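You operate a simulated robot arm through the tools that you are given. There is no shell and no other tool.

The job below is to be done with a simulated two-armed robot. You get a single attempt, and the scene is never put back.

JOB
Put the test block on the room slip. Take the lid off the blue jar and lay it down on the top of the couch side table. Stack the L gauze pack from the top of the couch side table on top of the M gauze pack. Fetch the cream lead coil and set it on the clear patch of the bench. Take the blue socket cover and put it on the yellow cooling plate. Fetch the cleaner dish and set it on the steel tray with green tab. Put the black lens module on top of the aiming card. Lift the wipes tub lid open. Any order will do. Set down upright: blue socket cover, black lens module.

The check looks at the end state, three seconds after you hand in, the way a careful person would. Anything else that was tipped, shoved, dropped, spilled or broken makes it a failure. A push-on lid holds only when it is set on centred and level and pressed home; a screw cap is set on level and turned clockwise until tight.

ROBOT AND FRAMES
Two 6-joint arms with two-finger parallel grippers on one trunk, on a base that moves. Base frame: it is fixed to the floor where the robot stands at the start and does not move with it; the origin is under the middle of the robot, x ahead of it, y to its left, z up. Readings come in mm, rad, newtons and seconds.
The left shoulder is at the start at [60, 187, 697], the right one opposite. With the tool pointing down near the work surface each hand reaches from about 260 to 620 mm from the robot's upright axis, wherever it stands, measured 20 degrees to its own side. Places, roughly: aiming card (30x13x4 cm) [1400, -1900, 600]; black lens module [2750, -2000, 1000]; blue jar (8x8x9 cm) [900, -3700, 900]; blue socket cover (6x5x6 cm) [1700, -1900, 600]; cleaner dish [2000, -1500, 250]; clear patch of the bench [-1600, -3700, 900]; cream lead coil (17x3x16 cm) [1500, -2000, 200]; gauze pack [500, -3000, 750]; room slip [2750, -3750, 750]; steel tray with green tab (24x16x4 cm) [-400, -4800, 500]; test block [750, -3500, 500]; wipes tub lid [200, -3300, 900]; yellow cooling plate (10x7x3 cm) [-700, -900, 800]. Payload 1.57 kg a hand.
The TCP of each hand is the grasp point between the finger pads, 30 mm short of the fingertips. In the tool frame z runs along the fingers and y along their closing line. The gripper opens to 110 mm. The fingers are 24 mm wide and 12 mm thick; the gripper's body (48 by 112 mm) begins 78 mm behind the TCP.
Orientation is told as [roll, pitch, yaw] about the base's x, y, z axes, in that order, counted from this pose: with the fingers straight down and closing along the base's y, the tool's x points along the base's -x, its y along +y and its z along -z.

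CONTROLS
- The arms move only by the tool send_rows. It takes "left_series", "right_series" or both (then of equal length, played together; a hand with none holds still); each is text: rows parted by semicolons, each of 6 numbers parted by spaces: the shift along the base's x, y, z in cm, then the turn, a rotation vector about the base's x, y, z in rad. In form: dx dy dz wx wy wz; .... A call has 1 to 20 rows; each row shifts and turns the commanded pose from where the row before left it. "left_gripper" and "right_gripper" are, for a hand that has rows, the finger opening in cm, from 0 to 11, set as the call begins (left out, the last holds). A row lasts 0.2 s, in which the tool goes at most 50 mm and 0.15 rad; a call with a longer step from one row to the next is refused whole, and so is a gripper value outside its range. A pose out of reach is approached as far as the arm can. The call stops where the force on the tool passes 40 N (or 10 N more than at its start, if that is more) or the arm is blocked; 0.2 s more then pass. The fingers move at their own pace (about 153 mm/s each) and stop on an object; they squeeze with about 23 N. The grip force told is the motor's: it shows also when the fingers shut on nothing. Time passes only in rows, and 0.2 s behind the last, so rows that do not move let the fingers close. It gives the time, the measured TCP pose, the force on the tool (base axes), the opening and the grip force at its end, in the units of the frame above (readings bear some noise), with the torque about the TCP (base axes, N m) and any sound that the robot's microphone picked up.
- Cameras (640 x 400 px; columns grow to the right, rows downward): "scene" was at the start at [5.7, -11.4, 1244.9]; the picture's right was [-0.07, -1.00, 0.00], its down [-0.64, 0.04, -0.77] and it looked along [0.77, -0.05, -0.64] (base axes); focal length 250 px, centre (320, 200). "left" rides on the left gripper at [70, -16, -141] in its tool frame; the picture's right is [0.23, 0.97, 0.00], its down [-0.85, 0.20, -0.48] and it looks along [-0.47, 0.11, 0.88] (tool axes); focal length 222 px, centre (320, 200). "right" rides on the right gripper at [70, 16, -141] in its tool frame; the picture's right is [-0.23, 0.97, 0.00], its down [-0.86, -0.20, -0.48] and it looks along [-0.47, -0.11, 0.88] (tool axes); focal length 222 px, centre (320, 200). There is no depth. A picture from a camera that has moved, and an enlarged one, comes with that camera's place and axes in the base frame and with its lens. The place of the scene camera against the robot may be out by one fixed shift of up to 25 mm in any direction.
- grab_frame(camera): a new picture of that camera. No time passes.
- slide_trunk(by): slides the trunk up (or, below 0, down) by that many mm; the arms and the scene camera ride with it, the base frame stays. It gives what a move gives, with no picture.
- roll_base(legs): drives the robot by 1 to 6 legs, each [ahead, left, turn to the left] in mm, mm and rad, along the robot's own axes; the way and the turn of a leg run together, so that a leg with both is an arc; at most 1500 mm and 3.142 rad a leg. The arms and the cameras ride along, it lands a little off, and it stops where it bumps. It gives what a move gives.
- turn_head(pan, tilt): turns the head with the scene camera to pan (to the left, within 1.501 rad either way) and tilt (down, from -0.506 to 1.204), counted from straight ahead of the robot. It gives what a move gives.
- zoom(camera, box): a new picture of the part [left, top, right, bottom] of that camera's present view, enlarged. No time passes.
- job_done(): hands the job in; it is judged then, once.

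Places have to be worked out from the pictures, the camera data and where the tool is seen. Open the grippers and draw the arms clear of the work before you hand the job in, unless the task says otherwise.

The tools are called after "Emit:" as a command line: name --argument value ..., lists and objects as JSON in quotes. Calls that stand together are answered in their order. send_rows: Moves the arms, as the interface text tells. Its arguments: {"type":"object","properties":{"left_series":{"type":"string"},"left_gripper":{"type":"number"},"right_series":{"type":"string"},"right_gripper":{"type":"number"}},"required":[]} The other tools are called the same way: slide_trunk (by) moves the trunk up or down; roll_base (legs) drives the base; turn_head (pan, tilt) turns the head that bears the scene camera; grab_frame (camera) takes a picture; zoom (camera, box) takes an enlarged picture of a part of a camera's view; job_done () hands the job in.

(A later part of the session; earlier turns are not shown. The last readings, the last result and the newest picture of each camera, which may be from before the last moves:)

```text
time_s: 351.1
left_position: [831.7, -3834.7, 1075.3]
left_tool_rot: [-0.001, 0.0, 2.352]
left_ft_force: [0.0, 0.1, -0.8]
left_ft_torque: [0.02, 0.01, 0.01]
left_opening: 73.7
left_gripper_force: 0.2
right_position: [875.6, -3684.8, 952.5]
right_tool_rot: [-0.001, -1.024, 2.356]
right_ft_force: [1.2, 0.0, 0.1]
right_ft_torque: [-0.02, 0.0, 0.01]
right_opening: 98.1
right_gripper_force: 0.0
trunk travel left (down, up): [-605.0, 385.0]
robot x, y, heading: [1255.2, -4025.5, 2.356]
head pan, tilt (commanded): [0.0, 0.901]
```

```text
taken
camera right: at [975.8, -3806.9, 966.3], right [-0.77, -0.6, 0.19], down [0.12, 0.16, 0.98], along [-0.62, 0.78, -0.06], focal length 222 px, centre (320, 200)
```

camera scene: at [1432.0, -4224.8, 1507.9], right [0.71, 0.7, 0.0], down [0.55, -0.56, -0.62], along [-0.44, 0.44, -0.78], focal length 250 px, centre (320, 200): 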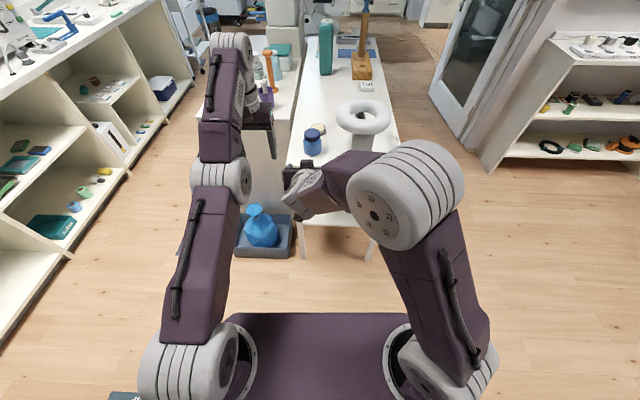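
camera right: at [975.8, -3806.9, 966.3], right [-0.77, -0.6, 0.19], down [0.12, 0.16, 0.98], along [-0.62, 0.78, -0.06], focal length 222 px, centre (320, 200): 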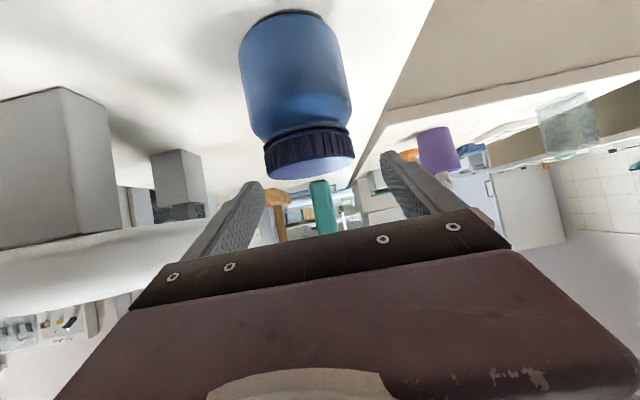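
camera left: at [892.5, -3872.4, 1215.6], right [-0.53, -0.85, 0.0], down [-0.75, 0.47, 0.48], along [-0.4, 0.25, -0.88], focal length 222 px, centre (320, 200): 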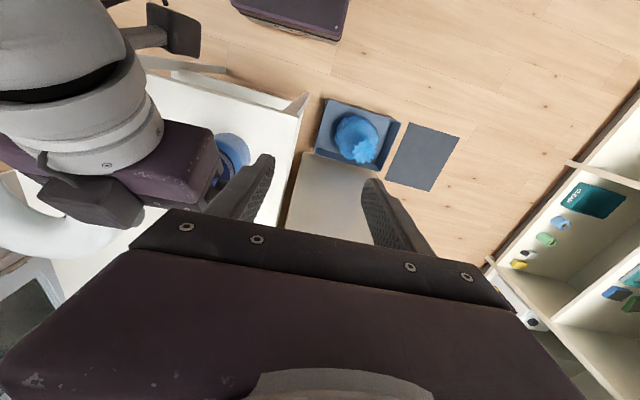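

The jar axis is about 9 mm behind the hand's TCP; I correct and lower the rest to z≈884, then grip.

Emit:
send_rows --right_series "0.65 -0.65 0 0 0 0; 0 0 -3 0 0 0; 0 0 -2.5 0 0 0; 0 0 -1.3 0 0 0; 0 0 0 0 0 0"

Emit:
send_rows --right_series "0 0 0 0 0 0; 0 0 0 0 0 0; 0 0 0 0 0 0" --right_gripper 5

Emit:
grab_frame --camera "left"

Emit:
grab_frame --camera "scene"

```text
time_s: 352.4
left_position: [833.5, -3834.7, 1074.0]
left_tool_rot: [-0.002, 0.002, 2.352]
left_ft_force: [0.0, 0.3, 0.0]
left_ft_torque: [0.02, -0.01, 0.0]
left_opening: 74.0
left_gripper_force: 0.1
right_position: [882.3, -3690.9, 884.3]
right_tool_rot: [-0.002, -1.025, 2.359]
right_ft_force: [0.4, -0.5, -0.7]
right_ft_torque: [0.0, 0.0, 0.02]
right_opening: 97.9
right_gripper_force: 0.1
trunk travel left (down, up): [-605.0, 385.0]
robot x, y, heading: [1255.5, -4022.6, 2.349]
head pan, tilt (commanded): [0.0, 0.901]
```

```text
time_s: 353.1
left_position: [832.1, -3834.9, 1074.3]
left_tool_rot: [-0.002, 0.004, 2.352]
left_ft_force: [-0.3, 0.4, 0.0]
left_ft_torque: [0.01, 0.02, -0.02]
left_opening: 73.9
left_gripper_force: 0.1
right_position: [882.6, -3690.6, 884.0]
right_tool_rot: [-0.004, -1.025, 2.359]
right_ft_force: [-0.7, -0.2, 0.8]
right_ft_torque: [-0.05, 0.03, 0.01]
right_opening: 69.6
right_gripper_force: 23.1
trunk travel left (down, up): [-605.0, 385.0]
robot x, y, heading: [1256.8, -4022.7, 2.352]
head pan, tilt (commanded): [0.0, 0.901]
```

```text
taken
camera left: at [892.4, -3872.4, 1215.8], right [-0.53, -0.85, 0.0], down [-0.75, 0.47, 0.48], along [-0.4, 0.25, -0.88], focal length 222 px, centre (320, 200)
```

left: 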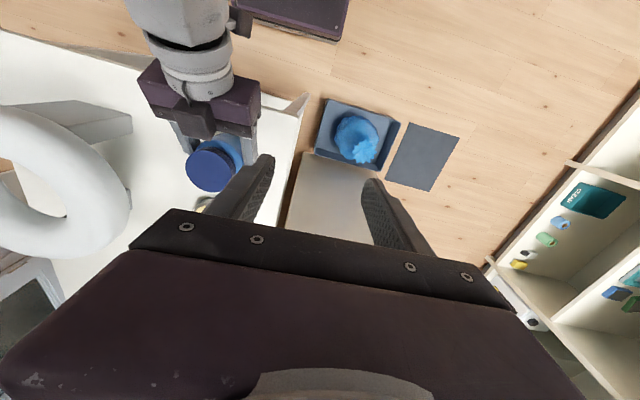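

```text
taken
camera scene: at [1224.9, -4016.3, 1507.9], right [0.71, 0.7, 0.0], down [0.55, -0.56, -0.62], along [-0.44, 0.44, -0.78], focal length 250 px, centre (320, 200)
```

scene: 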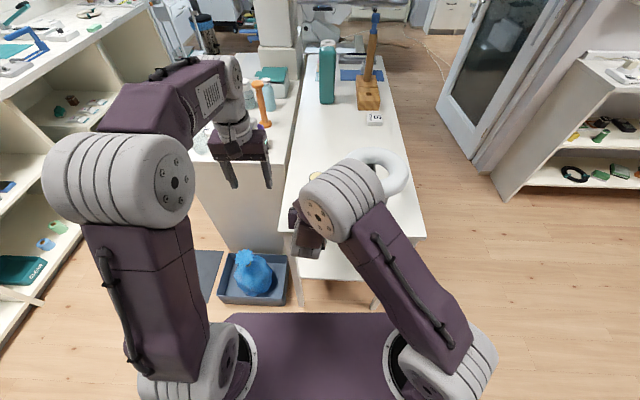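

Jar gripped again; the cap is at about [879, -3690]. I bring the left hand over it and descend to check.

Emit:
send_rows --left_series "1.19 3.62 0 0 0 0; 1.19 3.62 0 0 0 0; 1.19 3.62 0 0 0 0; 1.17 3.63 0 0 0 0; 0 0 -3.5 0 0 0; 0 0 -3 0 0 0; 0 0 0 0 0 0"

Emit:
zoom --camera "left" --box '[200, 60, 440, 240]'

Emit:
zoom --camera "scene" --box '[220, 120, 420, 280]'

```text
time_s: 354.8
left_position: [878.6, -3690.4, 1009.0]
left_tool_rot: [-0.001, 0.003, 2.353]
left_ft_force: [0.3, 0.3, 0.6]
left_ft_torque: [0.0, -0.01, 0.0]
left_opening: 73.9
left_gripper_force: 0.0
right_position: [881.8, -3690.8, 884.4]
right_tool_rot: [-0.003, -1.025, 2.358]
right_ft_force: [0.6, 0.0, 0.3]
right_ft_torque: [-0.03, 0.01, 0.01]
right_opening: 69.7
right_gripper_force: 22.9
trunk travel left (down, up): [-605.0, 385.0]
robot x, y, heading: [1256.2, -4022.7, 2.348]
head pan, tilt (commanded): [0.0, 0.901]
```

```text
2.22 times, centred on (320, 150) of left
camera zoom: at [939.1, -3727.5, 1150.7], right [-0.53, -0.85, 0.0], down [-0.75, 0.47, 0.48], along [-0.4, 0.25, -0.88], focal length 494 px, centre (320, 311)
```

zoom: 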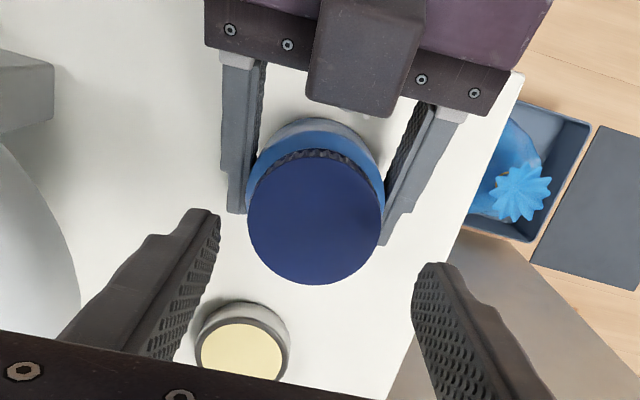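

```text
2.50 times, centred on (320, 200) of scene
camera zoom: at [1225.0, -4016.2, 1507.9], right [0.71, 0.7, 0.0], down [0.55, -0.56, -0.62], along [-0.44, 0.44, -0.78], focal length 625 px, centre (320, 200)
```

zoom: 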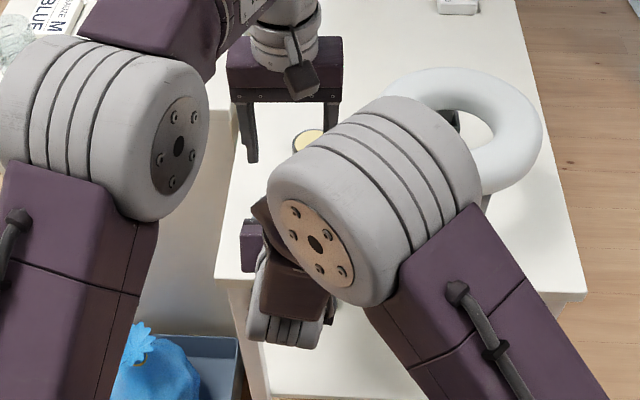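

The left hand is centred on the cap, fingers left and right of it. I lower to z≈945 and close on the cap.

Emit:
send_rows --left_series "-0.05 0.05 -2.5 0 0 0; 0 0 -2.2 0 0 0; 0 0 -1.2 0 0 0; 0 0 -0.5 0 0 0; 0 0 0 0 0 0"

Emit:
zoom --camera "left" --box '[200, 60, 440, 240]'

```text
time_s: 355.9
left_position: [878.4, -3689.7, 945.7]
left_tool_rot: [-0.001, 0.002, 2.353]
left_ft_force: [0.1, 0.5, 0.5]
left_ft_torque: [0.0, 0.01, -0.03]
left_opening: 73.8
left_gripper_force: 0.0
right_position: [884.0, -3690.0, 883.8]
right_tool_rot: [-0.003, -1.026, 2.358]
right_ft_force: [0.3, 0.9, 1.1]
right_ft_torque: [0.0, 0.03, -0.02]
right_opening: 69.8
right_gripper_force: 22.9
trunk travel left (down, up): [-605.0, 385.0]
robot x, y, heading: [1255.5, -4020.0, 2.355]
head pan, tilt (commanded): [0.0, 0.901]
```

```text
2.22 times, centred on (320, 150) of left
camera zoom: at [938.4, -3726.7, 1087.2], right [-0.53, -0.85, 0.0], down [-0.75, 0.47, 0.48], along [-0.4, 0.25, -0.88], focal length 494 px, centre (320, 311)
```

zoom: 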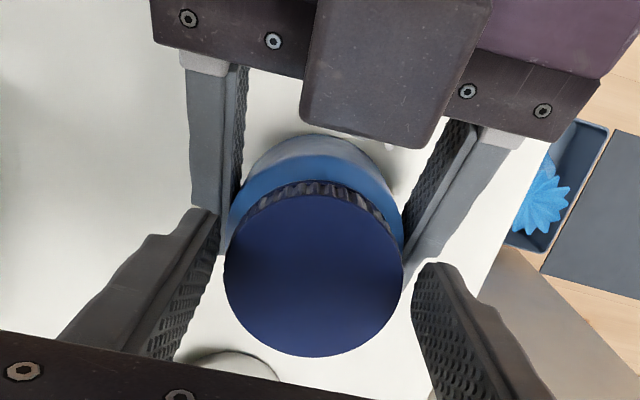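

Well centred. I close the left fingers on the cap.

Emit:
send_rows --left_series "0 0 0 0 0 0; 0 0 0 0 0 0; 0 0 0 0 0 0" --left_gripper 4

Emit:
send_rows --left_series "0 0 0 0 0 0.1; 0 0 0 0 0 0.1; 0 0 0 0 0 0.1; 0 0 0 0 0 0"

Emit:
zoom --camera "left" --box '[200, 60, 440, 240]'

```text
time_s: 356.8
left_position: [879.1, -3688.6, 945.0]
left_tool_rot: [-0.004, 0.002, 2.354]
left_ft_force: [8.9, 11.1, 0.0]
left_ft_torque: [0.27, -0.22, -0.06]
left_opening: 58.7
left_gripper_force: 22.9
right_position: [883.7, -3691.5, 885.2]
right_tool_rot: [-0.003, -1.025, 2.361]
right_ft_force: [-9.9, -11.2, 0.3]
right_ft_torque: [0.44, -0.38, 0.08]
right_opening: 69.5
right_gripper_force: 22.9
trunk travel left (down, up): [-605.0, 385.0]
robot x, y, heading: [1256.9, -4020.1, 2.348]
head pan, tilt (commanded): [0.0, 0.901]
```

```text
time_s: 357.8
left_position: [878.0, -3687.9, 945.9]
left_tool_rot: [-0.002, 0.001, 2.654]
left_ft_force: [12.5, 19.3, 0.6]
left_ft_torque: [0.54, -0.42, -0.01]
left_opening: 59.0
left_gripper_force: 23.0
right_position: [882.9, -3691.5, 884.5]
right_tool_rot: [-0.003, -1.024, 2.359]
right_ft_force: [-12.6, -19.4, -0.4]
right_ft_torque: [0.62, -0.39, 0.14]
right_opening: 69.7
right_gripper_force: 23.3
trunk travel left (down, up): [-605.0, 385.0]
robot x, y, heading: [1256.7, -4018.3, 2.351]
head pan, tilt (commanded): [0.0, 0.901]
```

```text
2.22 times, centred on (320, 150) of left
camera zoom: at [947.3, -3706.7, 1087.7], right [-0.26, -0.97, 0.0], down [-0.85, 0.22, 0.48], along [-0.46, 0.12, -0.88], focal length 494 px, centre (320, 311)
```

zoom: 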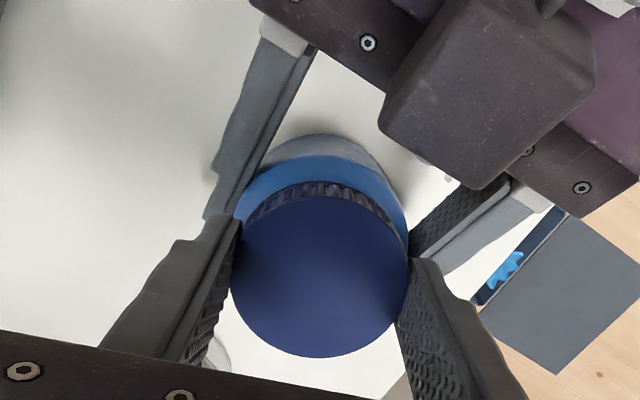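

The cap is gripped and turning has begun (CCW). I relieve the sideways load by a few millimetres and turn about 1.2 rad more.

Emit:
send_rows --left_series "0.25 0.35 0 0 0 0.1; 0 0 0 0 0 0.13; 0 0 0 0 0 0.13; 0 0 0 0 0 0.13; 0 0 0 0 0 0.13; 0 0 0 0 0 0.13; 0 0 0 0 0 0.13; 0 0 0 0 0 0.13; 0 0 0 0 0 0.13; 0 0 0 0 0 0"

Emit:
grab_frame --camera "left"

Emit:
zoom --camera "scene" --box '[220, 120, 420, 280]'

```text
time_s: 359.9
left_position: [882.5, -3685.9, 945.7]
left_tool_rot: [-0.001, 0.002, -2.488]
left_ft_force: [-13.1, -12.9, 7.0]
left_ft_torque: [-0.3, 0.37, 0.03]
left_opening: 59.0
left_gripper_force: 22.5
right_position: [884.2, -3690.3, 884.0]
right_tool_rot: [-0.003, -1.024, 2.356]
right_ft_force: [13.0, 12.7, -1.1]
right_ft_torque: [-0.33, 0.29, -0.05]
right_opening: 69.5
right_gripper_force: 22.9
trunk travel left (down, up): [-605.0, 385.0]
robot x, y, heading: [1258.5, -4018.7, 2.355]
head pan, tilt (commanded): [0.0, 0.901]
```

```text
taken
camera left: at [926.5, -3630.7, 1087.5], right [0.77, -0.64, 0.0], down [-0.56, -0.68, 0.48], along [-0.3, -0.37, -0.88], focal length 222 px, centre (320, 200)
```

left: 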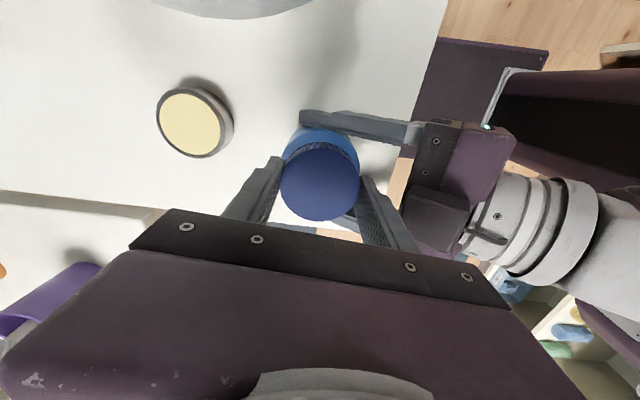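

```text
2.50 times, centred on (320, 200) of scene
camera zoom: at [1225.5, -4016.1, 1507.9], right [0.71, 0.7, 0.0], down [0.55, -0.56, -0.62], along [-0.44, 0.44, -0.78], focal length 625 px, centre (320, 200)
```

zoom: 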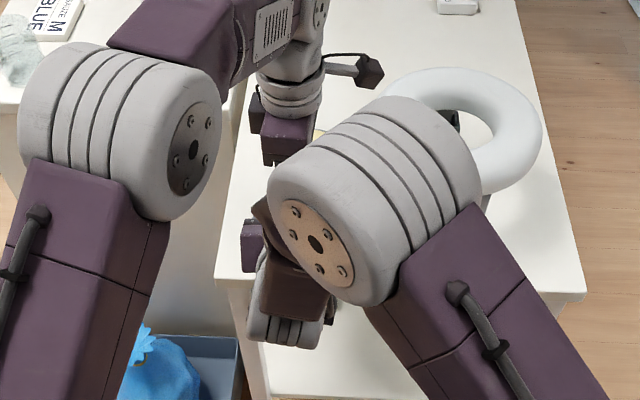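

The cap is rising slightly (upward force), so it is unscrewing. I relieve sideways, and turn another ~1.2 rad CCW with a slight rise.

Emit:
send_rows --left_series "-0.25 -0.2 0.05 0 0 0.13; 0 0 0.03 0 0 0.13; 0 0 0.03 0 0 0.13; 0 0 0.03 0 0 0.13; 0 0 0.03 0 0 0.13; 0 0 0.03 0 0 0.13; 0 0 0.03 0 0 0.13; 0 0 0.03 0 0 0.13; 0 0 0.03 0 0 0.13; 0 0 0 0 0 0"

Emit:
zoom --camera "left" --box '[200, 60, 440, 240]'

```text
time_s: 362.1
left_position: [878.9, -3686.7, 949.2]
left_tool_rot: [-0.001, 0.004, -1.319]
left_ft_force: [0.2, 16.2, -11.6]
left_ft_torque: [0.53, -0.07, 0.0]
left_opening: 58.8
left_gripper_force: 22.7
right_position: [883.5, -3691.9, 885.3]
right_tool_rot: [-0.002, -1.025, 2.357]
right_ft_force: [-0.6, -16.5, 10.5]
right_ft_torque: [0.56, 0.08, 0.08]
right_opening: 69.5
right_gripper_force: 22.7
trunk travel left (down, up): [-605.0, 385.0]
robot x, y, heading: [1254.2, -4020.1, 2.353]
head pan, tilt (commanded): [0.0, 0.901]
```

```text
2.22 times, centred on (320, 150) of left
camera zoom: at [845.7, -3624.0, 1090.6], right [0.89, 0.46, 0.0], down [0.41, -0.78, 0.47], along [0.22, -0.42, -0.88], focal length 494 px, centre (320, 311)
```

zoom: 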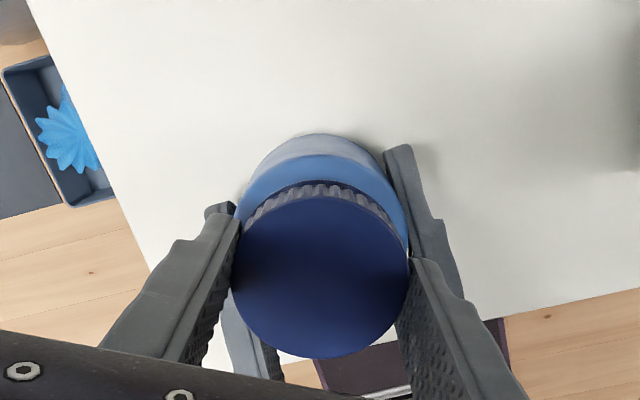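

I've turned 2.6 rad so far and the cap still holds. I relieve, open, wind back, and take another grip.

Emit:
send_rows --left_series "0 0.3 -0.2 0 0 0; 0 0 0 0 0 0"

Emit:
send_rows --left_series "0 0 0 0 0 0; 0 0 0 0 0 0; 0 0 0 0 0 0" --left_gripper 7.2

Emit:
send_rows --left_series "0 0 0 0 0 -0.145; 0 0 0 0 0 -0.145; 0 0 0 0 0 -0.145; 0 0 0 0 0 -0.145; 0 0 0 0 0 -0.145; 0 0 0 0 0 -0.145; 0 0 0 0 0 -0.145; 0 0 0 0 0 -0.145; 0 0 0 0 0 -0.145; 0 0 0 0 0 -0.145; 0 0 0 0 0 -0.145; 0 0 0 0 0 -0.145; 0 0 0 0 0 -0.145; 0 0 0 0 0 -0.145; 0 0 0 0 0 -0.145; 0 0 0 0 0 -0.145; 0 0 0 0 0 -0.145; 0 0 0 0 0 -0.145; 0 0 0 0 0 0"

Emit:
send_rows --left_series "0 0 0 0 0 -0.145; 0 0 0 0 0 -0.145; 0 0 0 0 0 -0.145; 0 0 0 0 0 -0.145; 0 0 0 0 0 -0.145; 0 0 0 0 0 -0.145; 0 0 0 0 0 0"

Emit:
zoom --camera "left" --box '[200, 60, 440, 240]'

```text
time_s: 362.8
left_position: [880.0, -3685.3, 947.5]
left_tool_rot: [0.0, 0.0, -1.32]
left_ft_force: [10.0, -4.6, 4.3]
left_ft_torque: [0.01, -0.3, 0.02]
left_opening: 59.2
left_gripper_force: 23.2
right_position: [883.5, -3691.3, 884.2]
right_tool_rot: [-0.003, -1.023, 2.356]
right_ft_force: [-9.6, 4.7, -3.4]
right_ft_torque: [-0.32, -0.36, 0.03]
right_opening: 69.4
right_gripper_force: 22.8
trunk travel left (down, up): [-605.0, 385.0]
robot x, y, heading: [1253.2, -4020.1, 2.352]
head pan, tilt (commanded): [0.0, 0.901]
```

```text
time_s: 363.6
left_position: [878.8, -3684.3, 947.6]
left_tool_rot: [-0.002, 0.004, -1.318]
left_ft_force: [0.0, -0.1, 0.9]
left_ft_torque: [0.01, 0.0, 0.03]
left_opening: 72.1
left_gripper_force: 0.1
right_position: [882.5, -3691.3, 883.9]
right_tool_rot: [-0.004, -1.025, 2.358]
right_ft_force: [-0.2, 0.1, 0.3]
right_ft_torque: [0.02, -0.01, 0.02]
right_opening: 69.4
right_gripper_force: 23.0
trunk travel left (down, up): [-605.0, 385.0]
robot x, y, heading: [1256.8, -4022.3, 2.354]
head pan, tilt (commanded): [0.0, 0.901]
```

```text
time_s: 367.6
left_position: [878.3, -3683.9, 946.0]
left_tool_rot: [-0.002, 0.004, 2.351]
left_ft_force: [-0.6, -0.3, -0.2]
left_ft_torque: [0.0, 0.0, 0.0]
left_opening: 72.0
left_gripper_force: 0.1
right_position: [882.6, -3691.0, 884.5]
right_tool_rot: [-0.003, -1.025, 2.357]
right_ft_force: [-0.5, -0.4, -0.6]
right_ft_torque: [0.0, -0.02, -0.02]
right_opening: 69.1
right_gripper_force: 23.4
trunk travel left (down, up): [-605.0, 385.0]
robot x, y, heading: [1252.2, -4021.7, 2.354]
head pan, tilt (commanded): [0.0, 0.901]
```

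```text
time_s: 369.1
left_position: [878.6, -3685.9, 948.0]
left_tool_rot: [-0.001, 0.004, 1.48]
left_ft_force: [0.2, -1.0, 0.2]
left_ft_torque: [0.02, 0.01, 0.0]
left_opening: 72.2
left_gripper_force: 0.1
right_position: [883.3, -3690.4, 884.9]
right_tool_rot: [-0.002, -1.025, 2.358]
right_ft_force: [0.1, -0.1, 0.4]
right_ft_torque: [0.02, -0.02, 0.0]
right_opening: 69.6
right_gripper_force: 23.3
trunk travel left (down, up): [-605.0, 385.0]
robot x, y, heading: [1252.0, -4019.6, 2.35]
head pan, tilt (commanded): [0.0, 0.901]
```

```text
2.22 times, centred on (320, 150) of left
camera zoom: at [888.3, -3754.7, 1088.3], right [-0.99, -0.14, 0.0], down [-0.12, 0.87, 0.48], along [-0.07, 0.47, -0.88], focal length 494 px, centre (320, 311)
```

zoom: 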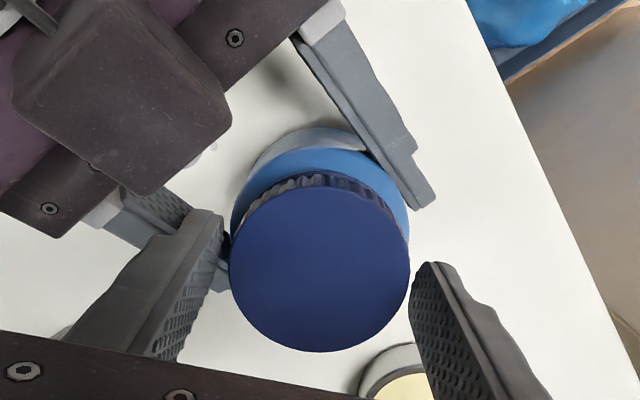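

Regrip at yaw 1.48; I close and turn CCW again.

Emit:
send_rows --left_series "0 0 0 0 0 0; 0 0 0 0 0 0; 0 0 0 0 0 0" --left_gripper 4

Emit:
send_rows --left_series "0 0 0.01 0 0 0.14; 0 0 0.01 0 0 0.14; 0 0 0.01 0 0 0.14; 0 0 0.01 0 0 0.14; 0 0 0.01 0 0 0.14; 0 0 0.01 0 0 0.14; 0 0 0.01 0 0 0.14; 0 0 0.01 0 0 0.14; 0 0 0.01 0 0 0.14; 0 0 0.01 0 0 0.14; 0 0 0.01 0 0 0.14; 0 0 0.01 0 0 0.14; 0 0 0 0 0 0"

Emit:
send_rows --left_series "0 0 0.01 0 0 0.14; 0 0 0.01 0 0 0.14; 0 0 0.01 0 0 0.14; 0 0 0.01 0 0 0.14; 0 0 0.01 0 0 0.14; 0 0 0.01 0 0 0.14; 0 0 0.01 0 0 0.14; 0 0 0.01 0 0 0.14; 0 0 0.01 0 0 0.14; 0 0 0.01 0 0 0.14; 0 0 0.01 0 0 0.14; 0 0 0.01 0 0 0.14; 0 0 0 0 0 0"

Emit:
zoom --camera "left" --box '[200, 60, 440, 240]'

```text
time_s: 369.9
left_position: [879.8, -3685.3, 948.3]
left_tool_rot: [-0.002, 0.002, 1.484]
left_ft_force: [7.2, -1.3, 1.1]
left_ft_torque: [-0.01, -0.18, 0.0]
left_opening: 59.1
left_gripper_force: 23.3
right_position: [883.5, -3689.8, 884.6]
right_tool_rot: [-0.001, -1.023, 2.357]
right_ft_force: [-8.0, 0.8, -2.0]
right_ft_torque: [-0.07, -0.33, 0.02]
right_opening: 69.2
right_gripper_force: 22.6
trunk travel left (down, up): [-605.0, 385.0]
robot x, y, heading: [1258.4, -4022.1, 2.352]
head pan, tilt (commanded): [0.0, 0.901]
```

```text
time_s: 372.8
left_position: [877.5, -3685.6, 948.8]
left_tool_rot: [0.001, 0.001, -3.12]
left_ft_force: [-14.7, -21.8, 0.2]
left_ft_torque: [-0.49, 0.47, -0.09]
left_opening: 59.2
left_gripper_force: 22.6
right_position: [884.1, -3690.8, 884.1]
right_tool_rot: [-0.002, -1.024, 2.353]
right_ft_force: [13.4, 21.2, -0.3]
right_ft_torque: [-0.88, 0.43, -0.07]
right_opening: 69.8
right_gripper_force: 22.7
trunk travel left (down, up): [-605.0, 385.0]
robot x, y, heading: [1253.6, -4022.1, 2.353]
head pan, tilt (commanded): [0.0, 0.901]
```

```text
time_s: 375.6
left_position: [879.3, -3683.9, 950.3]
left_tool_rot: [-0.004, 0.004, -1.44]
left_ft_force: [-4.1, -7.2, -0.5]
left_ft_torque: [-0.14, 0.08, -0.1]
left_opening: 58.7
left_gripper_force: 23.1
right_position: [883.3, -3691.8, 883.4]
right_tool_rot: [-0.004, -1.024, 2.358]
right_ft_force: [5.9, 7.3, 0.5]
right_ft_torque: [-0.38, 0.17, 0.01]
right_opening: 69.6
right_gripper_force: 23.3
trunk travel left (down, up): [-605.0, 385.0]
robot x, y, heading: [1254.8, -4021.8, 2.353]
head pan, tilt (commanded): [0.0, 0.901]
```

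```text
2.22 times, centred on (320, 150) of left
camera zoom: at [853.9, -3617.4, 1091.1], right [0.94, 0.35, 0.0], down [0.31, -0.82, 0.47], along [0.17, -0.44, -0.88], focal length 494 px, centre (320, 311)
```

zoom: 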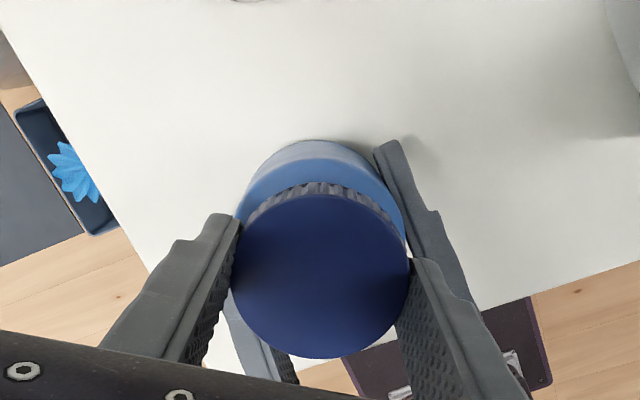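

Total turn is now almost one full revolution. I test by lifting the cap 4 mm.

Emit:
send_rows --left_series "0 0 0.2 0 0 0; 0 0 0.2 0 0 0; 0 0 0 0 0 0"

```text
time_s: 376.4
left_position: [879.1, -3684.1, 953.6]
left_tool_rot: [0.0, 0.004, -1.441]
left_ft_force: [-1.1, -3.7, -3.0]
left_ft_torque: [-0.03, 0.0, 0.02]
left_opening: 58.8
left_gripper_force: 23.0
right_position: [882.8, -3691.6, 884.0]
right_tool_rot: [-0.004, -1.025, 2.358]
right_ft_force: [0.8, 4.3, 2.2]
right_ft_torque: [-0.28, 0.09, -0.01]
right_opening: 69.5
right_gripper_force: 22.9
trunk travel left (down, up): [-605.0, 385.0]
robot x, y, heading: [1251.6, -4023.3, 2.354]
head pan, tilt (commanded): [0.0, 0.901]
```

Only 3 N: it may be free. I lift further in small steps.

Emit:
send_rows --left_series "0 0 0.3 0 0 0; 0 0 0.3 0 0 0; 0 0 0 0 0 0"

Emit:
zoom --camera "left" --box '[200, 60, 440, 240]'

```text
time_s: 377.1
left_position: [878.5, -3683.5, 959.1]
left_tool_rot: [0.0, 0.002, -1.442]
left_ft_force: [-0.2, 0.1, 0.3]
left_ft_torque: [-0.02, 0.0, -0.01]
left_opening: 58.8
left_gripper_force: 22.8
right_position: [882.9, -3690.9, 884.2]
right_tool_rot: [-0.003, -1.026, 2.361]
right_ft_force: [-0.3, -0.3, 0.1]
right_ft_torque: [0.01, 0.0, 0.0]
right_opening: 69.4
right_gripper_force: 23.4
trunk travel left (down, up): [-605.0, 385.0]
robot x, y, heading: [1256.1, -4021.7, 2.355]
head pan, tilt (commanded): [0.0, 0.901]
```

```text
2.22 times, centred on (320, 150) of left
camera zoom: at [853.7, -3617.1, 1101.2], right [0.94, 0.35, 0.0], down [0.31, -0.82, 0.47], along [0.17, -0.44, -0.88], focal length 494 px, centre (320, 311)
```

zoom: 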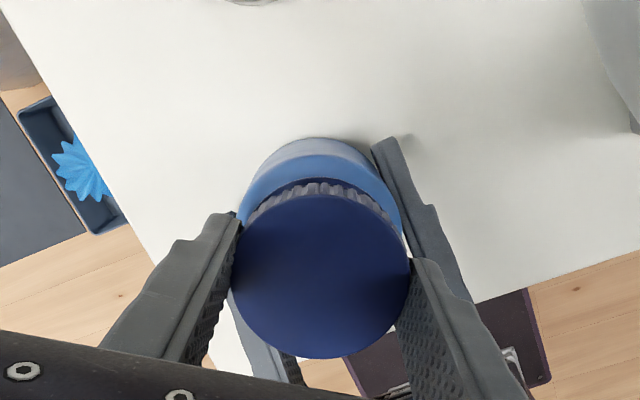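

The cap is free. I lift it 70 mm and look for a clear spot on the table.

Emit:
send_rows --left_series "0 0 2 0 0 0; 0 0 3 0 0 0; 0 0 3 0 0 0; 0 0 0 0 0 0"

Emit:
grab_frame --camera "left"

Emit:
grab_frame --camera "scene"

```text
time_s: 378.1
left_position: [878.0, -3683.5, 1039.1]
left_tool_rot: [-0.003, 0.003, -1.443]
left_ft_force: [0.0, 0.0, 0.1]
left_ft_torque: [-0.05, 0.01, 0.02]
left_opening: 58.9
left_gripper_force: 23.3
right_position: [882.9, -3691.1, 883.7]
right_tool_rot: [-0.004, -1.024, 2.359]
right_ft_force: [0.4, 0.1, 0.6]
right_ft_torque: [0.03, 0.02, 0.01]
right_opening: 69.2
right_gripper_force: 22.7
trunk travel left (down, up): [-605.0, 385.0]
robot x, y, heading: [1256.2, -4019.0, 2.348]
head pan, tilt (commanded): [0.0, 0.901]
```

```text
taken
camera left: at [853.2, -3617.1, 1180.0], right [0.94, 0.35, 0.0], down [0.31, -0.82, 0.48], along [0.17, -0.45, -0.88], focal length 222 px, centre (320, 200)
```

left: 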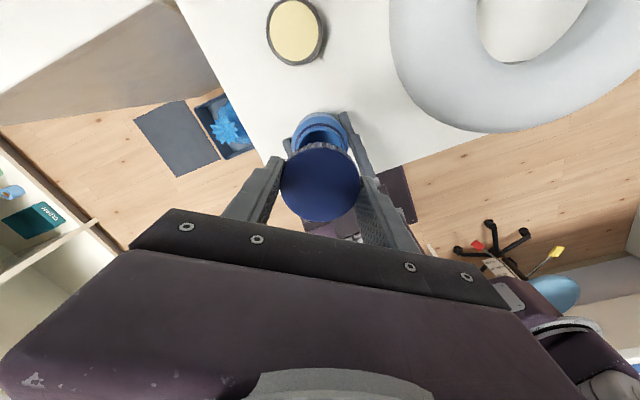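

```text
taken
camera scene: at [1224.7, -4016.0, 1507.9], right [0.71, 0.7, 0.0], down [0.55, -0.56, -0.62], along [-0.44, 0.44, -0.78], focal length 250 px, centre (320, 200)
```

scene: 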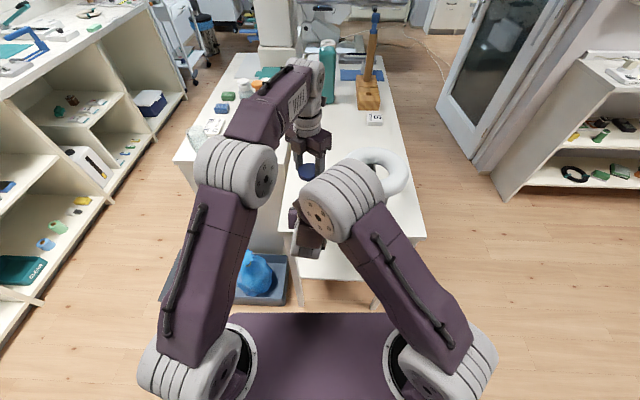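

The cap is off and the jar is open. I'll lay the cap on the wide free part of the table from its front side later. First I move the left hand (with the cap) aside, release the jar and lift the right hand clear.

Emit:
send_rows --left_series "0 0 2 0 0 0; -2.8 -2.8 2 0 0 0; -2.8 -2.8 1 0 0 0; -2.8 -2.8 0 0 0 0; 0 0 0 0 0 0"

Emit:
send_rows --right_series "0 0 0 0 0 0; 0 0 0 0 0 0; 0 0 2 0 0 0; 0 0 3 0 0 0; 0 0 3 0 0 0; 0 0 3 0 0 0; 0 0 0 0 0 0" --right_gripper 9.8

Emit:
grab_frame --camera "right"

Emit:
grab_frame --camera "scene"

```text
time_s: 379.4
left_position: [794.5, -3767.7, 1089.1]
left_tool_rot: [-0.002, 0.002, -1.442]
left_ft_force: [0.9, 0.2, 0.1]
left_ft_torque: [0.0, 0.0, -0.02]
left_opening: 59.0
left_gripper_force: 23.0
right_position: [883.2, -3689.7, 883.8]
right_tool_rot: [-0.002, -1.026, 2.355]
right_ft_force: [0.1, 0.0, -0.3]
right_ft_torque: [-0.01, 0.0, 0.05]
right_opening: 69.3
right_gripper_force: 23.0
trunk travel left (down, up): [-605.0, 385.0]
robot x, y, heading: [1257.8, -4022.3, 2.354]
head pan, tilt (commanded): [0.0, 0.901]
```

```text
time_s: 380.9
left_position: [793.3, -3766.4, 1088.0]
left_tool_rot: [0.001, 0.001, -1.441]
left_ft_force: [-0.9, -1.1, 0.3]
left_ft_torque: [0.0, 0.0, -0.02]
left_opening: 58.7
left_gripper_force: 23.0
right_position: [883.1, -3690.1, 994.9]
right_tool_rot: [-0.004, -1.024, 2.358]
right_ft_force: [-0.6, 0.1, 0.5]
right_ft_torque: [0.0, 0.03, 0.0]
right_opening: 98.0
right_gripper_force: 0.1
trunk travel left (down, up): [-605.0, 385.0]
robot x, y, heading: [1254.0, -4023.9, 2.355]
head pan, tilt (commanded): [0.0, 0.901]
```

```text
taken
camera right: at [982.2, -3812.9, 1007.9], right [-0.77, -0.6, 0.19], down [0.12, 0.16, 0.98], along [-0.62, 0.78, -0.06], focal length 222 px, centre (320, 200)
```

right: 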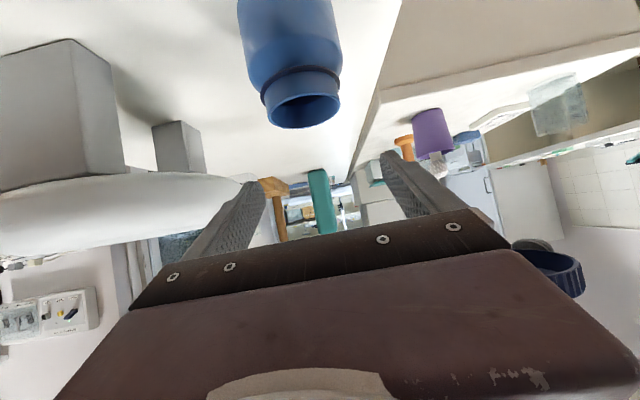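

```text
taken
camera scene: at [1224.4, -4016.0, 1507.9], right [0.71, 0.7, 0.0], down [0.55, -0.56, -0.62], along [-0.44, 0.44, -0.78], focal length 250 px, centre (320, 200)
```

scene: 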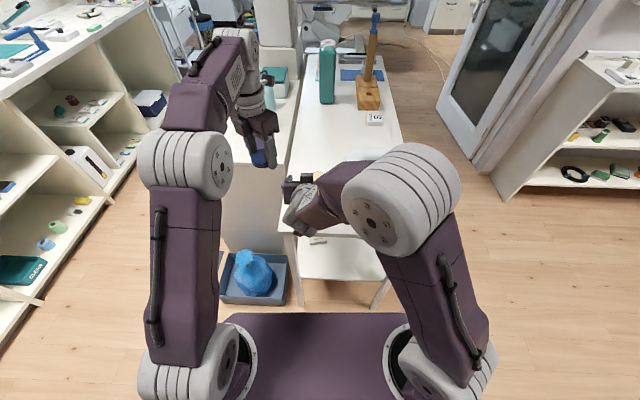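

The jar stands open and the cap is in the left hand. I drive back around to the front side of the table, keeping clear of desk and table corners.

Emit:
roll_base --legs '[[-40, 0, 0], [0, -830, 0], [680, 0, 0], [0, 0, 1.57]]'

Emit:
turn_head --pan 0.0 --tilt 0.6

Emit:
grab_frame --camera "scene"

```text
time_s: 393.1
left_position: [1140.0, -3445.1, 1088.5]
left_tool_rot: [-0.003, 0.005, 0.14]
left_ft_force: [0.5, 1.0, -0.4]
left_ft_torque: [0.02, -0.02, 0.0]
left_opening: 58.8
left_gripper_force: 23.5
right_position: [1062.4, -3356.3, 993.3]
right_tool_rot: [-0.003, -1.025, -2.344]
right_ft_force: [-0.2, -0.4, 0.1]
right_ft_torque: [0.0, -0.02, -0.04]
right_opening: 98.0
right_gripper_force: 0.0
trunk travel left (down, up): [-605.0, 385.0]
robot x, y, heading: [1389.6, -2975.3, -2.346]
head pan, tilt (commanded): [0.0, 0.901]
```

```text
time_s: 393.9
left_position: [1142.3, -3445.1, 1087.9]
left_tool_rot: [-0.004, 0.004, 0.139]
left_ft_force: [0.1, 0.5, 0.9]
left_ft_torque: [-0.02, -0.01, -0.01]
left_opening: 58.6
left_gripper_force: 22.9
right_position: [1063.8, -3355.7, 995.7]
right_tool_rot: [-0.004, -1.025, -2.346]
right_ft_force: [0.2, 0.0, -0.1]
right_ft_torque: [-0.01, 0.02, -0.01]
right_opening: 97.8
right_gripper_force: 0.0
trunk travel left (down, up): [-605.0, 385.0]
robot x, y, heading: [1390.5, -2980.0, -2.349]
head pan, tilt (commanded): [0.0, 0.6]
```

```text
taken
camera scene: at [1350.7, -3006.6, 1532.7], right [-0.71, 0.7, 0.0], down [0.4, 0.4, -0.82], along [-0.58, -0.59, -0.57], focal length 250 px, centre (320, 200)
```

scene: 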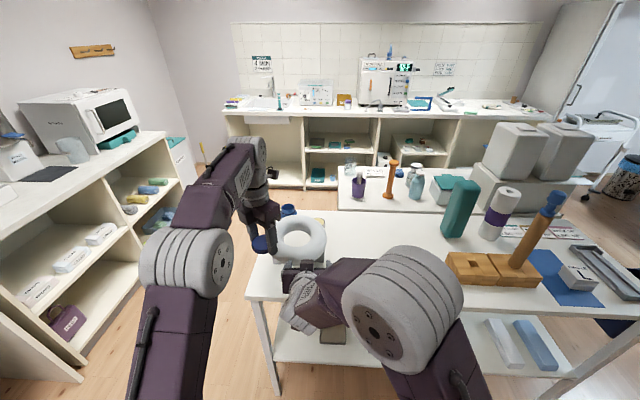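

I move the right hand aside, shift the base so that the free middle of the table is in front of the left hand.

Emit:
send_rows --right_series "-3.4 3.4 0 0 0 0; -3.4 3.4 0 0 0 0; -3.4 3.4 0 0 0 0; 0 0 0 0 0 0"

Emit:
roll_base --legs '[[115, -150, 0]]'

Emit:
send_rows --left_series "-3.4 3.4 0 0 0 0; -3.4 3.4 0 0 0 0; -3.4 3.4 0 0 0 0; 0 0 0 0 0 0"

Emit:
grab_frame --camera "left"

Emit:
grab_frame --camera "scene"

```text
time_s: 394.9
left_position: [1141.6, -3444.4, 1088.6]
left_tool_rot: [-0.001, 0.001, 0.139]
left_ft_force: [0.3, 0.5, -1.1]
left_ft_torque: [0.01, -0.01, -0.01]
left_opening: 58.8
left_gripper_force: 22.9
right_position: [961.1, -3253.9, 994.7]
right_tool_rot: [-0.004, -1.025, -2.344]
right_ft_force: [0.1, -0.2, 0.1]
right_ft_torque: [0.03, -0.02, 0.01]
right_opening: 97.9
right_gripper_force: 0.2
trunk travel left (down, up): [-605.0, 385.0]
robot x, y, heading: [1393.1, -2982.4, -2.347]
head pan, tilt (commanded): [0.0, 0.6]
```

```text
time_s: 396.4
left_position: [952.6, -3421.1, 1089.3]
left_tool_rot: [-0.002, 0.003, 0.139]
left_ft_force: [-0.4, -0.4, -0.4]
left_ft_torque: [0.01, 0.0, 0.01]
left_opening: 58.8
left_gripper_force: 23.2
right_position: [773.9, -3230.2, 994.2]
right_tool_rot: [-0.002, -1.024, -2.343]
right_ft_force: [0.1, 0.7, -0.1]
right_ft_torque: [-0.01, 0.04, -0.04]
right_opening: 98.2
right_gripper_force: 0.1
trunk travel left (down, up): [-605.0, 385.0]
robot x, y, heading: [1198.9, -2955.9, -2.347]
head pan, tilt (commanded): [0.0, 0.6]
```

```text
time_s: 397.4
left_position: [854.4, -3318.1, 1085.5]
left_tool_rot: [-0.002, 0.003, 0.14]
left_ft_force: [0.8, 0.1, -0.1]
left_ft_torque: [-0.04, 0.04, 0.03]
left_opening: 58.8
left_gripper_force: 22.8
left hand out of reach, approached as far as the arm can: row 3
right_position: [774.2, -3230.0, 994.3]
right_tool_rot: [-0.002, -1.026, -2.342]
right_ft_force: [0.7, -0.9, 0.7]
right_ft_torque: [0.03, 0.01, 0.02]
right_opening: 98.2
right_gripper_force: 0.0
trunk travel left (down, up): [-605.0, 385.0]
robot x, y, heading: [1200.3, -2959.5, -2.347]
head pan, tilt (commanded): [0.0, 0.6]
```

```text
taken
camera left: at [788.3, -3342.9, 1227.3], right [-0.36, 0.93, 0.0], down [0.82, 0.32, 0.48], along [0.44, 0.17, -0.88], focal length 222 px, centre (320, 200)
```

left: 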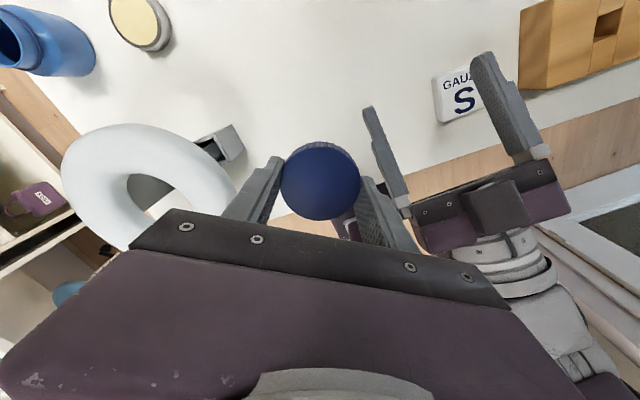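

```text
taken
camera scene: at [1164.2, -2983.1, 1532.7], right [-0.71, 0.7, 0.0], down [0.4, 0.4, -0.83], along [-0.58, -0.59, -0.56], focal length 250 px, centre (320, 200)
```

scene: 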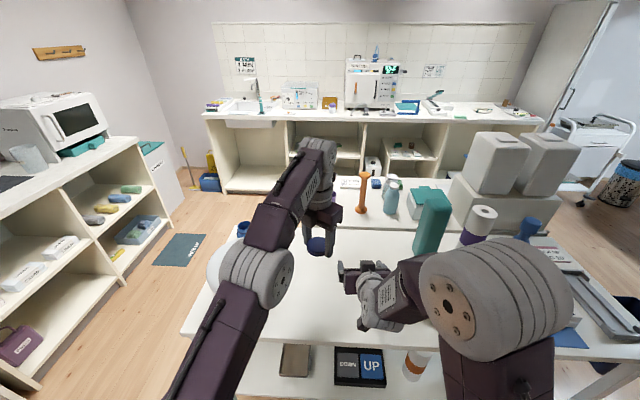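

The spot below is free, but the right hand is close. I move the right hand another 90 mm right, then lower the cap to the table.

Emit:
send_rows --right_series "-3.2 3.2 1 0 0 0; -3.2 3.2 1 0 0 0; 0 0 0 0 0 0" --right_gripper 4

Emit:
send_rows --left_series "0 0 -4 0 0 0; 0 0 -4 0 0 0; 0 0 -4 0 0 0; 0 0 -4 0 0 0; 0 0 -3 0 0 0; 0 0 0 0 0 0"

Emit:
grab_frame --camera "left"

```text
time_s: 398.2
left_position: [855.1, -3317.8, 1085.7]
left_tool_rot: [0.0, 0.003, 0.139]
left_ft_force: [0.3, -0.5, 0.0]
left_ft_torque: [0.01, 0.02, 0.0]
left_opening: 58.6
left_gripper_force: 23.3
right_position: [709.3, -3166.6, 1013.7]
right_tool_rot: [-0.003, -1.026, -2.345]
right_ft_force: [0.1, -1.0, 0.8]
right_ft_torque: [0.02, -0.02, -0.02]
right_opening: 39.8
right_gripper_force: 0.1
trunk travel left (down, up): [-605.0, 385.0]
robot x, y, heading: [1199.9, -2955.5, -2.351]
head pan, tilt (commanded): [0.0, 0.6]
```

```text
time_s: 399.6
left_position: [855.8, -3318.3, 894.7]
left_tool_rot: [-0.003, 0.004, 0.139]
left_ft_force: [0.7, -0.1, -0.4]
left_ft_torque: [-0.01, 0.03, -0.03]
left_opening: 58.8
left_gripper_force: 22.6
right_position: [709.6, -3165.7, 1014.1]
right_tool_rot: [-0.004, -1.024, -2.343]
right_ft_force: [0.8, 0.1, 0.2]
right_ft_torque: [-0.01, 0.01, 0.0]
right_opening: 39.8
right_gripper_force: 0.0
trunk travel left (down, up): [-605.0, 385.0]
robot x, y, heading: [1199.9, -2955.0, -2.349]
head pan, tilt (commanded): [0.0, 0.6]
```

```text
taken
camera left: at [789.2, -3343.2, 1036.9], right [-0.36, 0.93, 0.0], down [0.82, 0.32, 0.48], along [0.44, 0.17, -0.88], focal length 222 px, centre (320, 200)
```

left: 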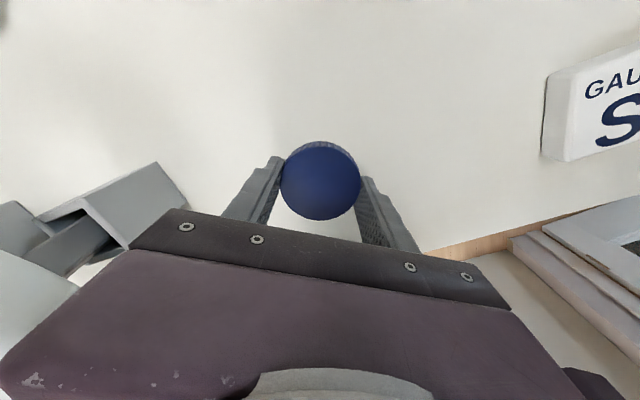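

Clear all around. I lower in small steps until contact.

Emit:
send_rows --left_series "0 0 -0.5 0 0 0; 0 0 -0.4 0 0 0; 0 0 0 0 0 0"

Emit:
send_rows --left_series "0 0 -0.3 0 0 0; 0 0 -0.3 0 0 0; 0 0 0 0 0 0"

```text
time_s: 400.4
left_position: [855.0, -3317.0, 887.0]
left_tool_rot: [-0.001, 0.003, 0.14]
left_ft_force: [0.8, -0.2, -0.4]
left_ft_torque: [-0.02, -0.03, 0.02]
left_opening: 58.6
left_gripper_force: 23.0
right_position: [711.1, -3166.4, 1013.4]
right_tool_rot: [-0.004, -1.023, -2.343]
right_ft_force: [-0.4, -0.4, 0.0]
right_ft_torque: [0.0, -0.04, 0.05]
right_opening: 39.9
right_gripper_force: 0.1
trunk travel left (down, up): [-605.0, 385.0]
robot x, y, heading: [1202.7, -2958.0, -2.355]
head pan, tilt (commanded): [0.0, 0.6]
```

```text
time_s: 401.2
left_position: [854.6, -3317.6, 879.9]
left_tool_rot: [0.0, 0.004, 0.141]
left_ft_force: [-0.4, 0.5, 0.1]
left_ft_torque: [0.01, 0.02, -0.01]
left_opening: 58.7
left_gripper_force: 22.7
right_position: [711.2, -3167.5, 1013.9]
right_tool_rot: [-0.003, -1.024, -2.344]
right_ft_force: [-0.4, 0.3, 0.3]
right_ft_torque: [0.02, 0.0, 0.03]
right_opening: 40.0
right_gripper_force: 0.1
trunk travel left (down, up): [-605.0, 385.0]
robot x, y, heading: [1203.1, -2958.4, -2.346]
head pan, tilt (commanded): [0.0, 0.6]
```

Emit:
send_rows --left_series "0 0 -0.3 0 0 0; 0 0 0 0 0 0"

Emit:
send_rows --left_series "0 0 -0.2 0 0 0; 0 0 0 0 0 0"

```text
time_s: 401.8
left_position: [855.5, -3317.2, 880.4]
left_tool_rot: [-0.004, 0.005, 0.14]
left_ft_force: [-2.3, -1.6, 15.9]
left_ft_torque: [0.49, -0.08, -0.03]
left_opening: 58.4
left_gripper_force: 23.0
right_position: [710.0, -3164.7, 1015.2]
right_tool_rot: [-0.004, -1.025, -2.342]
right_ft_force: [0.4, -0.5, -0.2]
right_ft_torque: [0.01, 0.02, -0.02]
right_opening: 40.0
right_gripper_force: 0.1
trunk travel left (down, up): [-605.0, 385.0]
robot x, y, heading: [1202.5, -2956.6, -2.351]
head pan, tilt (commanded): [0.0, 0.6]
```

```text
time_s: 402.5
left_position: [856.1, -3317.1, 879.5]
left_tool_rot: [-0.004, 0.012, 0.14]
left_ft_force: [7.1, 2.4, 16.2]
left_ft_torque: [0.67, -0.26, -0.26]
left_opening: 58.5
left_gripper_force: 22.8
right_position: [711.9, -3165.5, 1014.7]
right_tool_rot: [-0.005, -1.029, -2.343]
right_ft_force: [0.1, -0.6, -0.6]
right_ft_torque: [0.0, -0.02, 0.0]
right_opening: 40.2
right_gripper_force: 0.0
trunk travel left (down, up): [-605.0, 385.0]
robot x, y, heading: [1201.7, -2957.2, -2.348]
head pan, tilt (commanded): [0.0, 0.6]
stopped in row 2 (left hand): the force on the tool passed its limit at 41 N (the readings are from after the stop); the commanded pose is now the measured one
```

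In contact. I release the cap and raise the hand.

Emit:
send_rows --left_series "0 0 0.2 0 0 0; 0 0 0 0 0 0"

Emit:
send_rows --left_series "0 0 0 0 0 0; 0 0 0 0 0 0; 0 0 0 0 0 0" --left_gripper 7.6

Emit:
send_rows --left_series "0 0 2 0 0 0; 0 0 4 0 0 0; 0 0 4 0 0 0; 0 0 4 0 0 0; 0 0 0 0 0 0"

Emit:
grab_frame --camera "left"

```text
time_s: 403.1
left_position: [853.9, -3319.8, 879.4]
left_tool_rot: [-0.004, 0.012, 0.14]
left_ft_force: [0.3, 0.6, 0.5]
left_ft_torque: [0.0, -0.01, 0.01]
left_opening: 58.4
left_gripper_force: 23.3
right_position: [711.9, -3165.8, 1014.2]
right_tool_rot: [-0.002, -1.024, -2.344]
right_ft_force: [0.0, -0.7, 0.6]
right_ft_torque: [-0.01, 0.0, 0.03]
right_opening: 40.0
right_gripper_force: 0.0
trunk travel left (down, up): [-605.0, 385.0]
robot x, y, heading: [1200.6, -2954.6, -2.348]
head pan, tilt (commanded): [0.0, 0.6]
```

```text
time_s: 403.9
left_position: [853.9, -3319.1, 880.3]
left_tool_rot: [-0.003, 0.01, 0.139]
left_ft_force: [-0.3, 0.5, 1.0]
left_ft_torque: [-0.03, 0.01, -0.04]
left_opening: 76.0
left_gripper_force: 0.0
right_position: [710.3, -3165.6, 1013.5]
right_tool_rot: [-0.004, -1.024, -2.344]
right_ft_force: [0.3, 0.8, -0.8]
right_ft_torque: [-0.04, 0.0, -0.05]
right_opening: 40.0
right_gripper_force: 0.2
trunk travel left (down, up): [-605.0, 385.0]
robot x, y, heading: [1201.1, -2958.4, -2.346]
head pan, tilt (commanded): [0.0, 0.6]
```

```text
time_s: 405.1
left_position: [853.8, -3318.2, 1019.8]
left_tool_rot: [-0.003, 0.009, 0.14]
left_ft_force: [1.0, 1.2, 0.0]
left_ft_torque: [-0.01, 0.02, -0.02]
left_opening: 76.0
left_gripper_force: 0.1
right_position: [710.3, -3167.3, 1013.1]
right_tool_rot: [-0.002, -1.023, -2.344]
right_ft_force: [-0.1, 0.6, -0.5]
right_ft_torque: [-0.04, 0.03, -0.01]
right_opening: 39.9
right_gripper_force: 0.1
trunk travel left (down, up): [-605.0, 385.0]
robot x, y, heading: [1203.5, -2958.1, -2.35]
head pan, tilt (commanded): [0.0, 0.6]
```

```text
taken
camera left: at [788.0, -3343.0, 1162.4], right [-0.36, 0.93, 0.0], down [0.82, 0.32, 0.47], along [0.44, 0.17, -0.88], focal length 222 px, centre (320, 200)
```

left: 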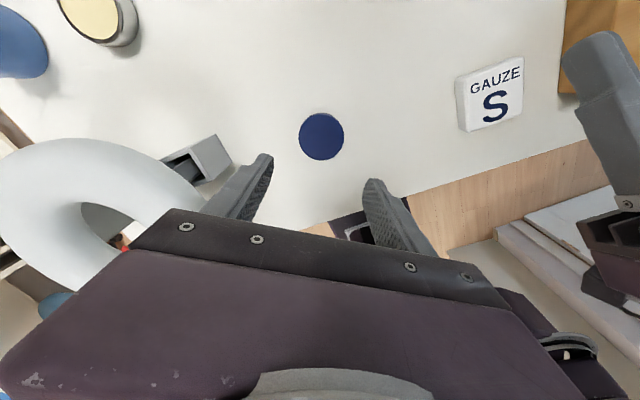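

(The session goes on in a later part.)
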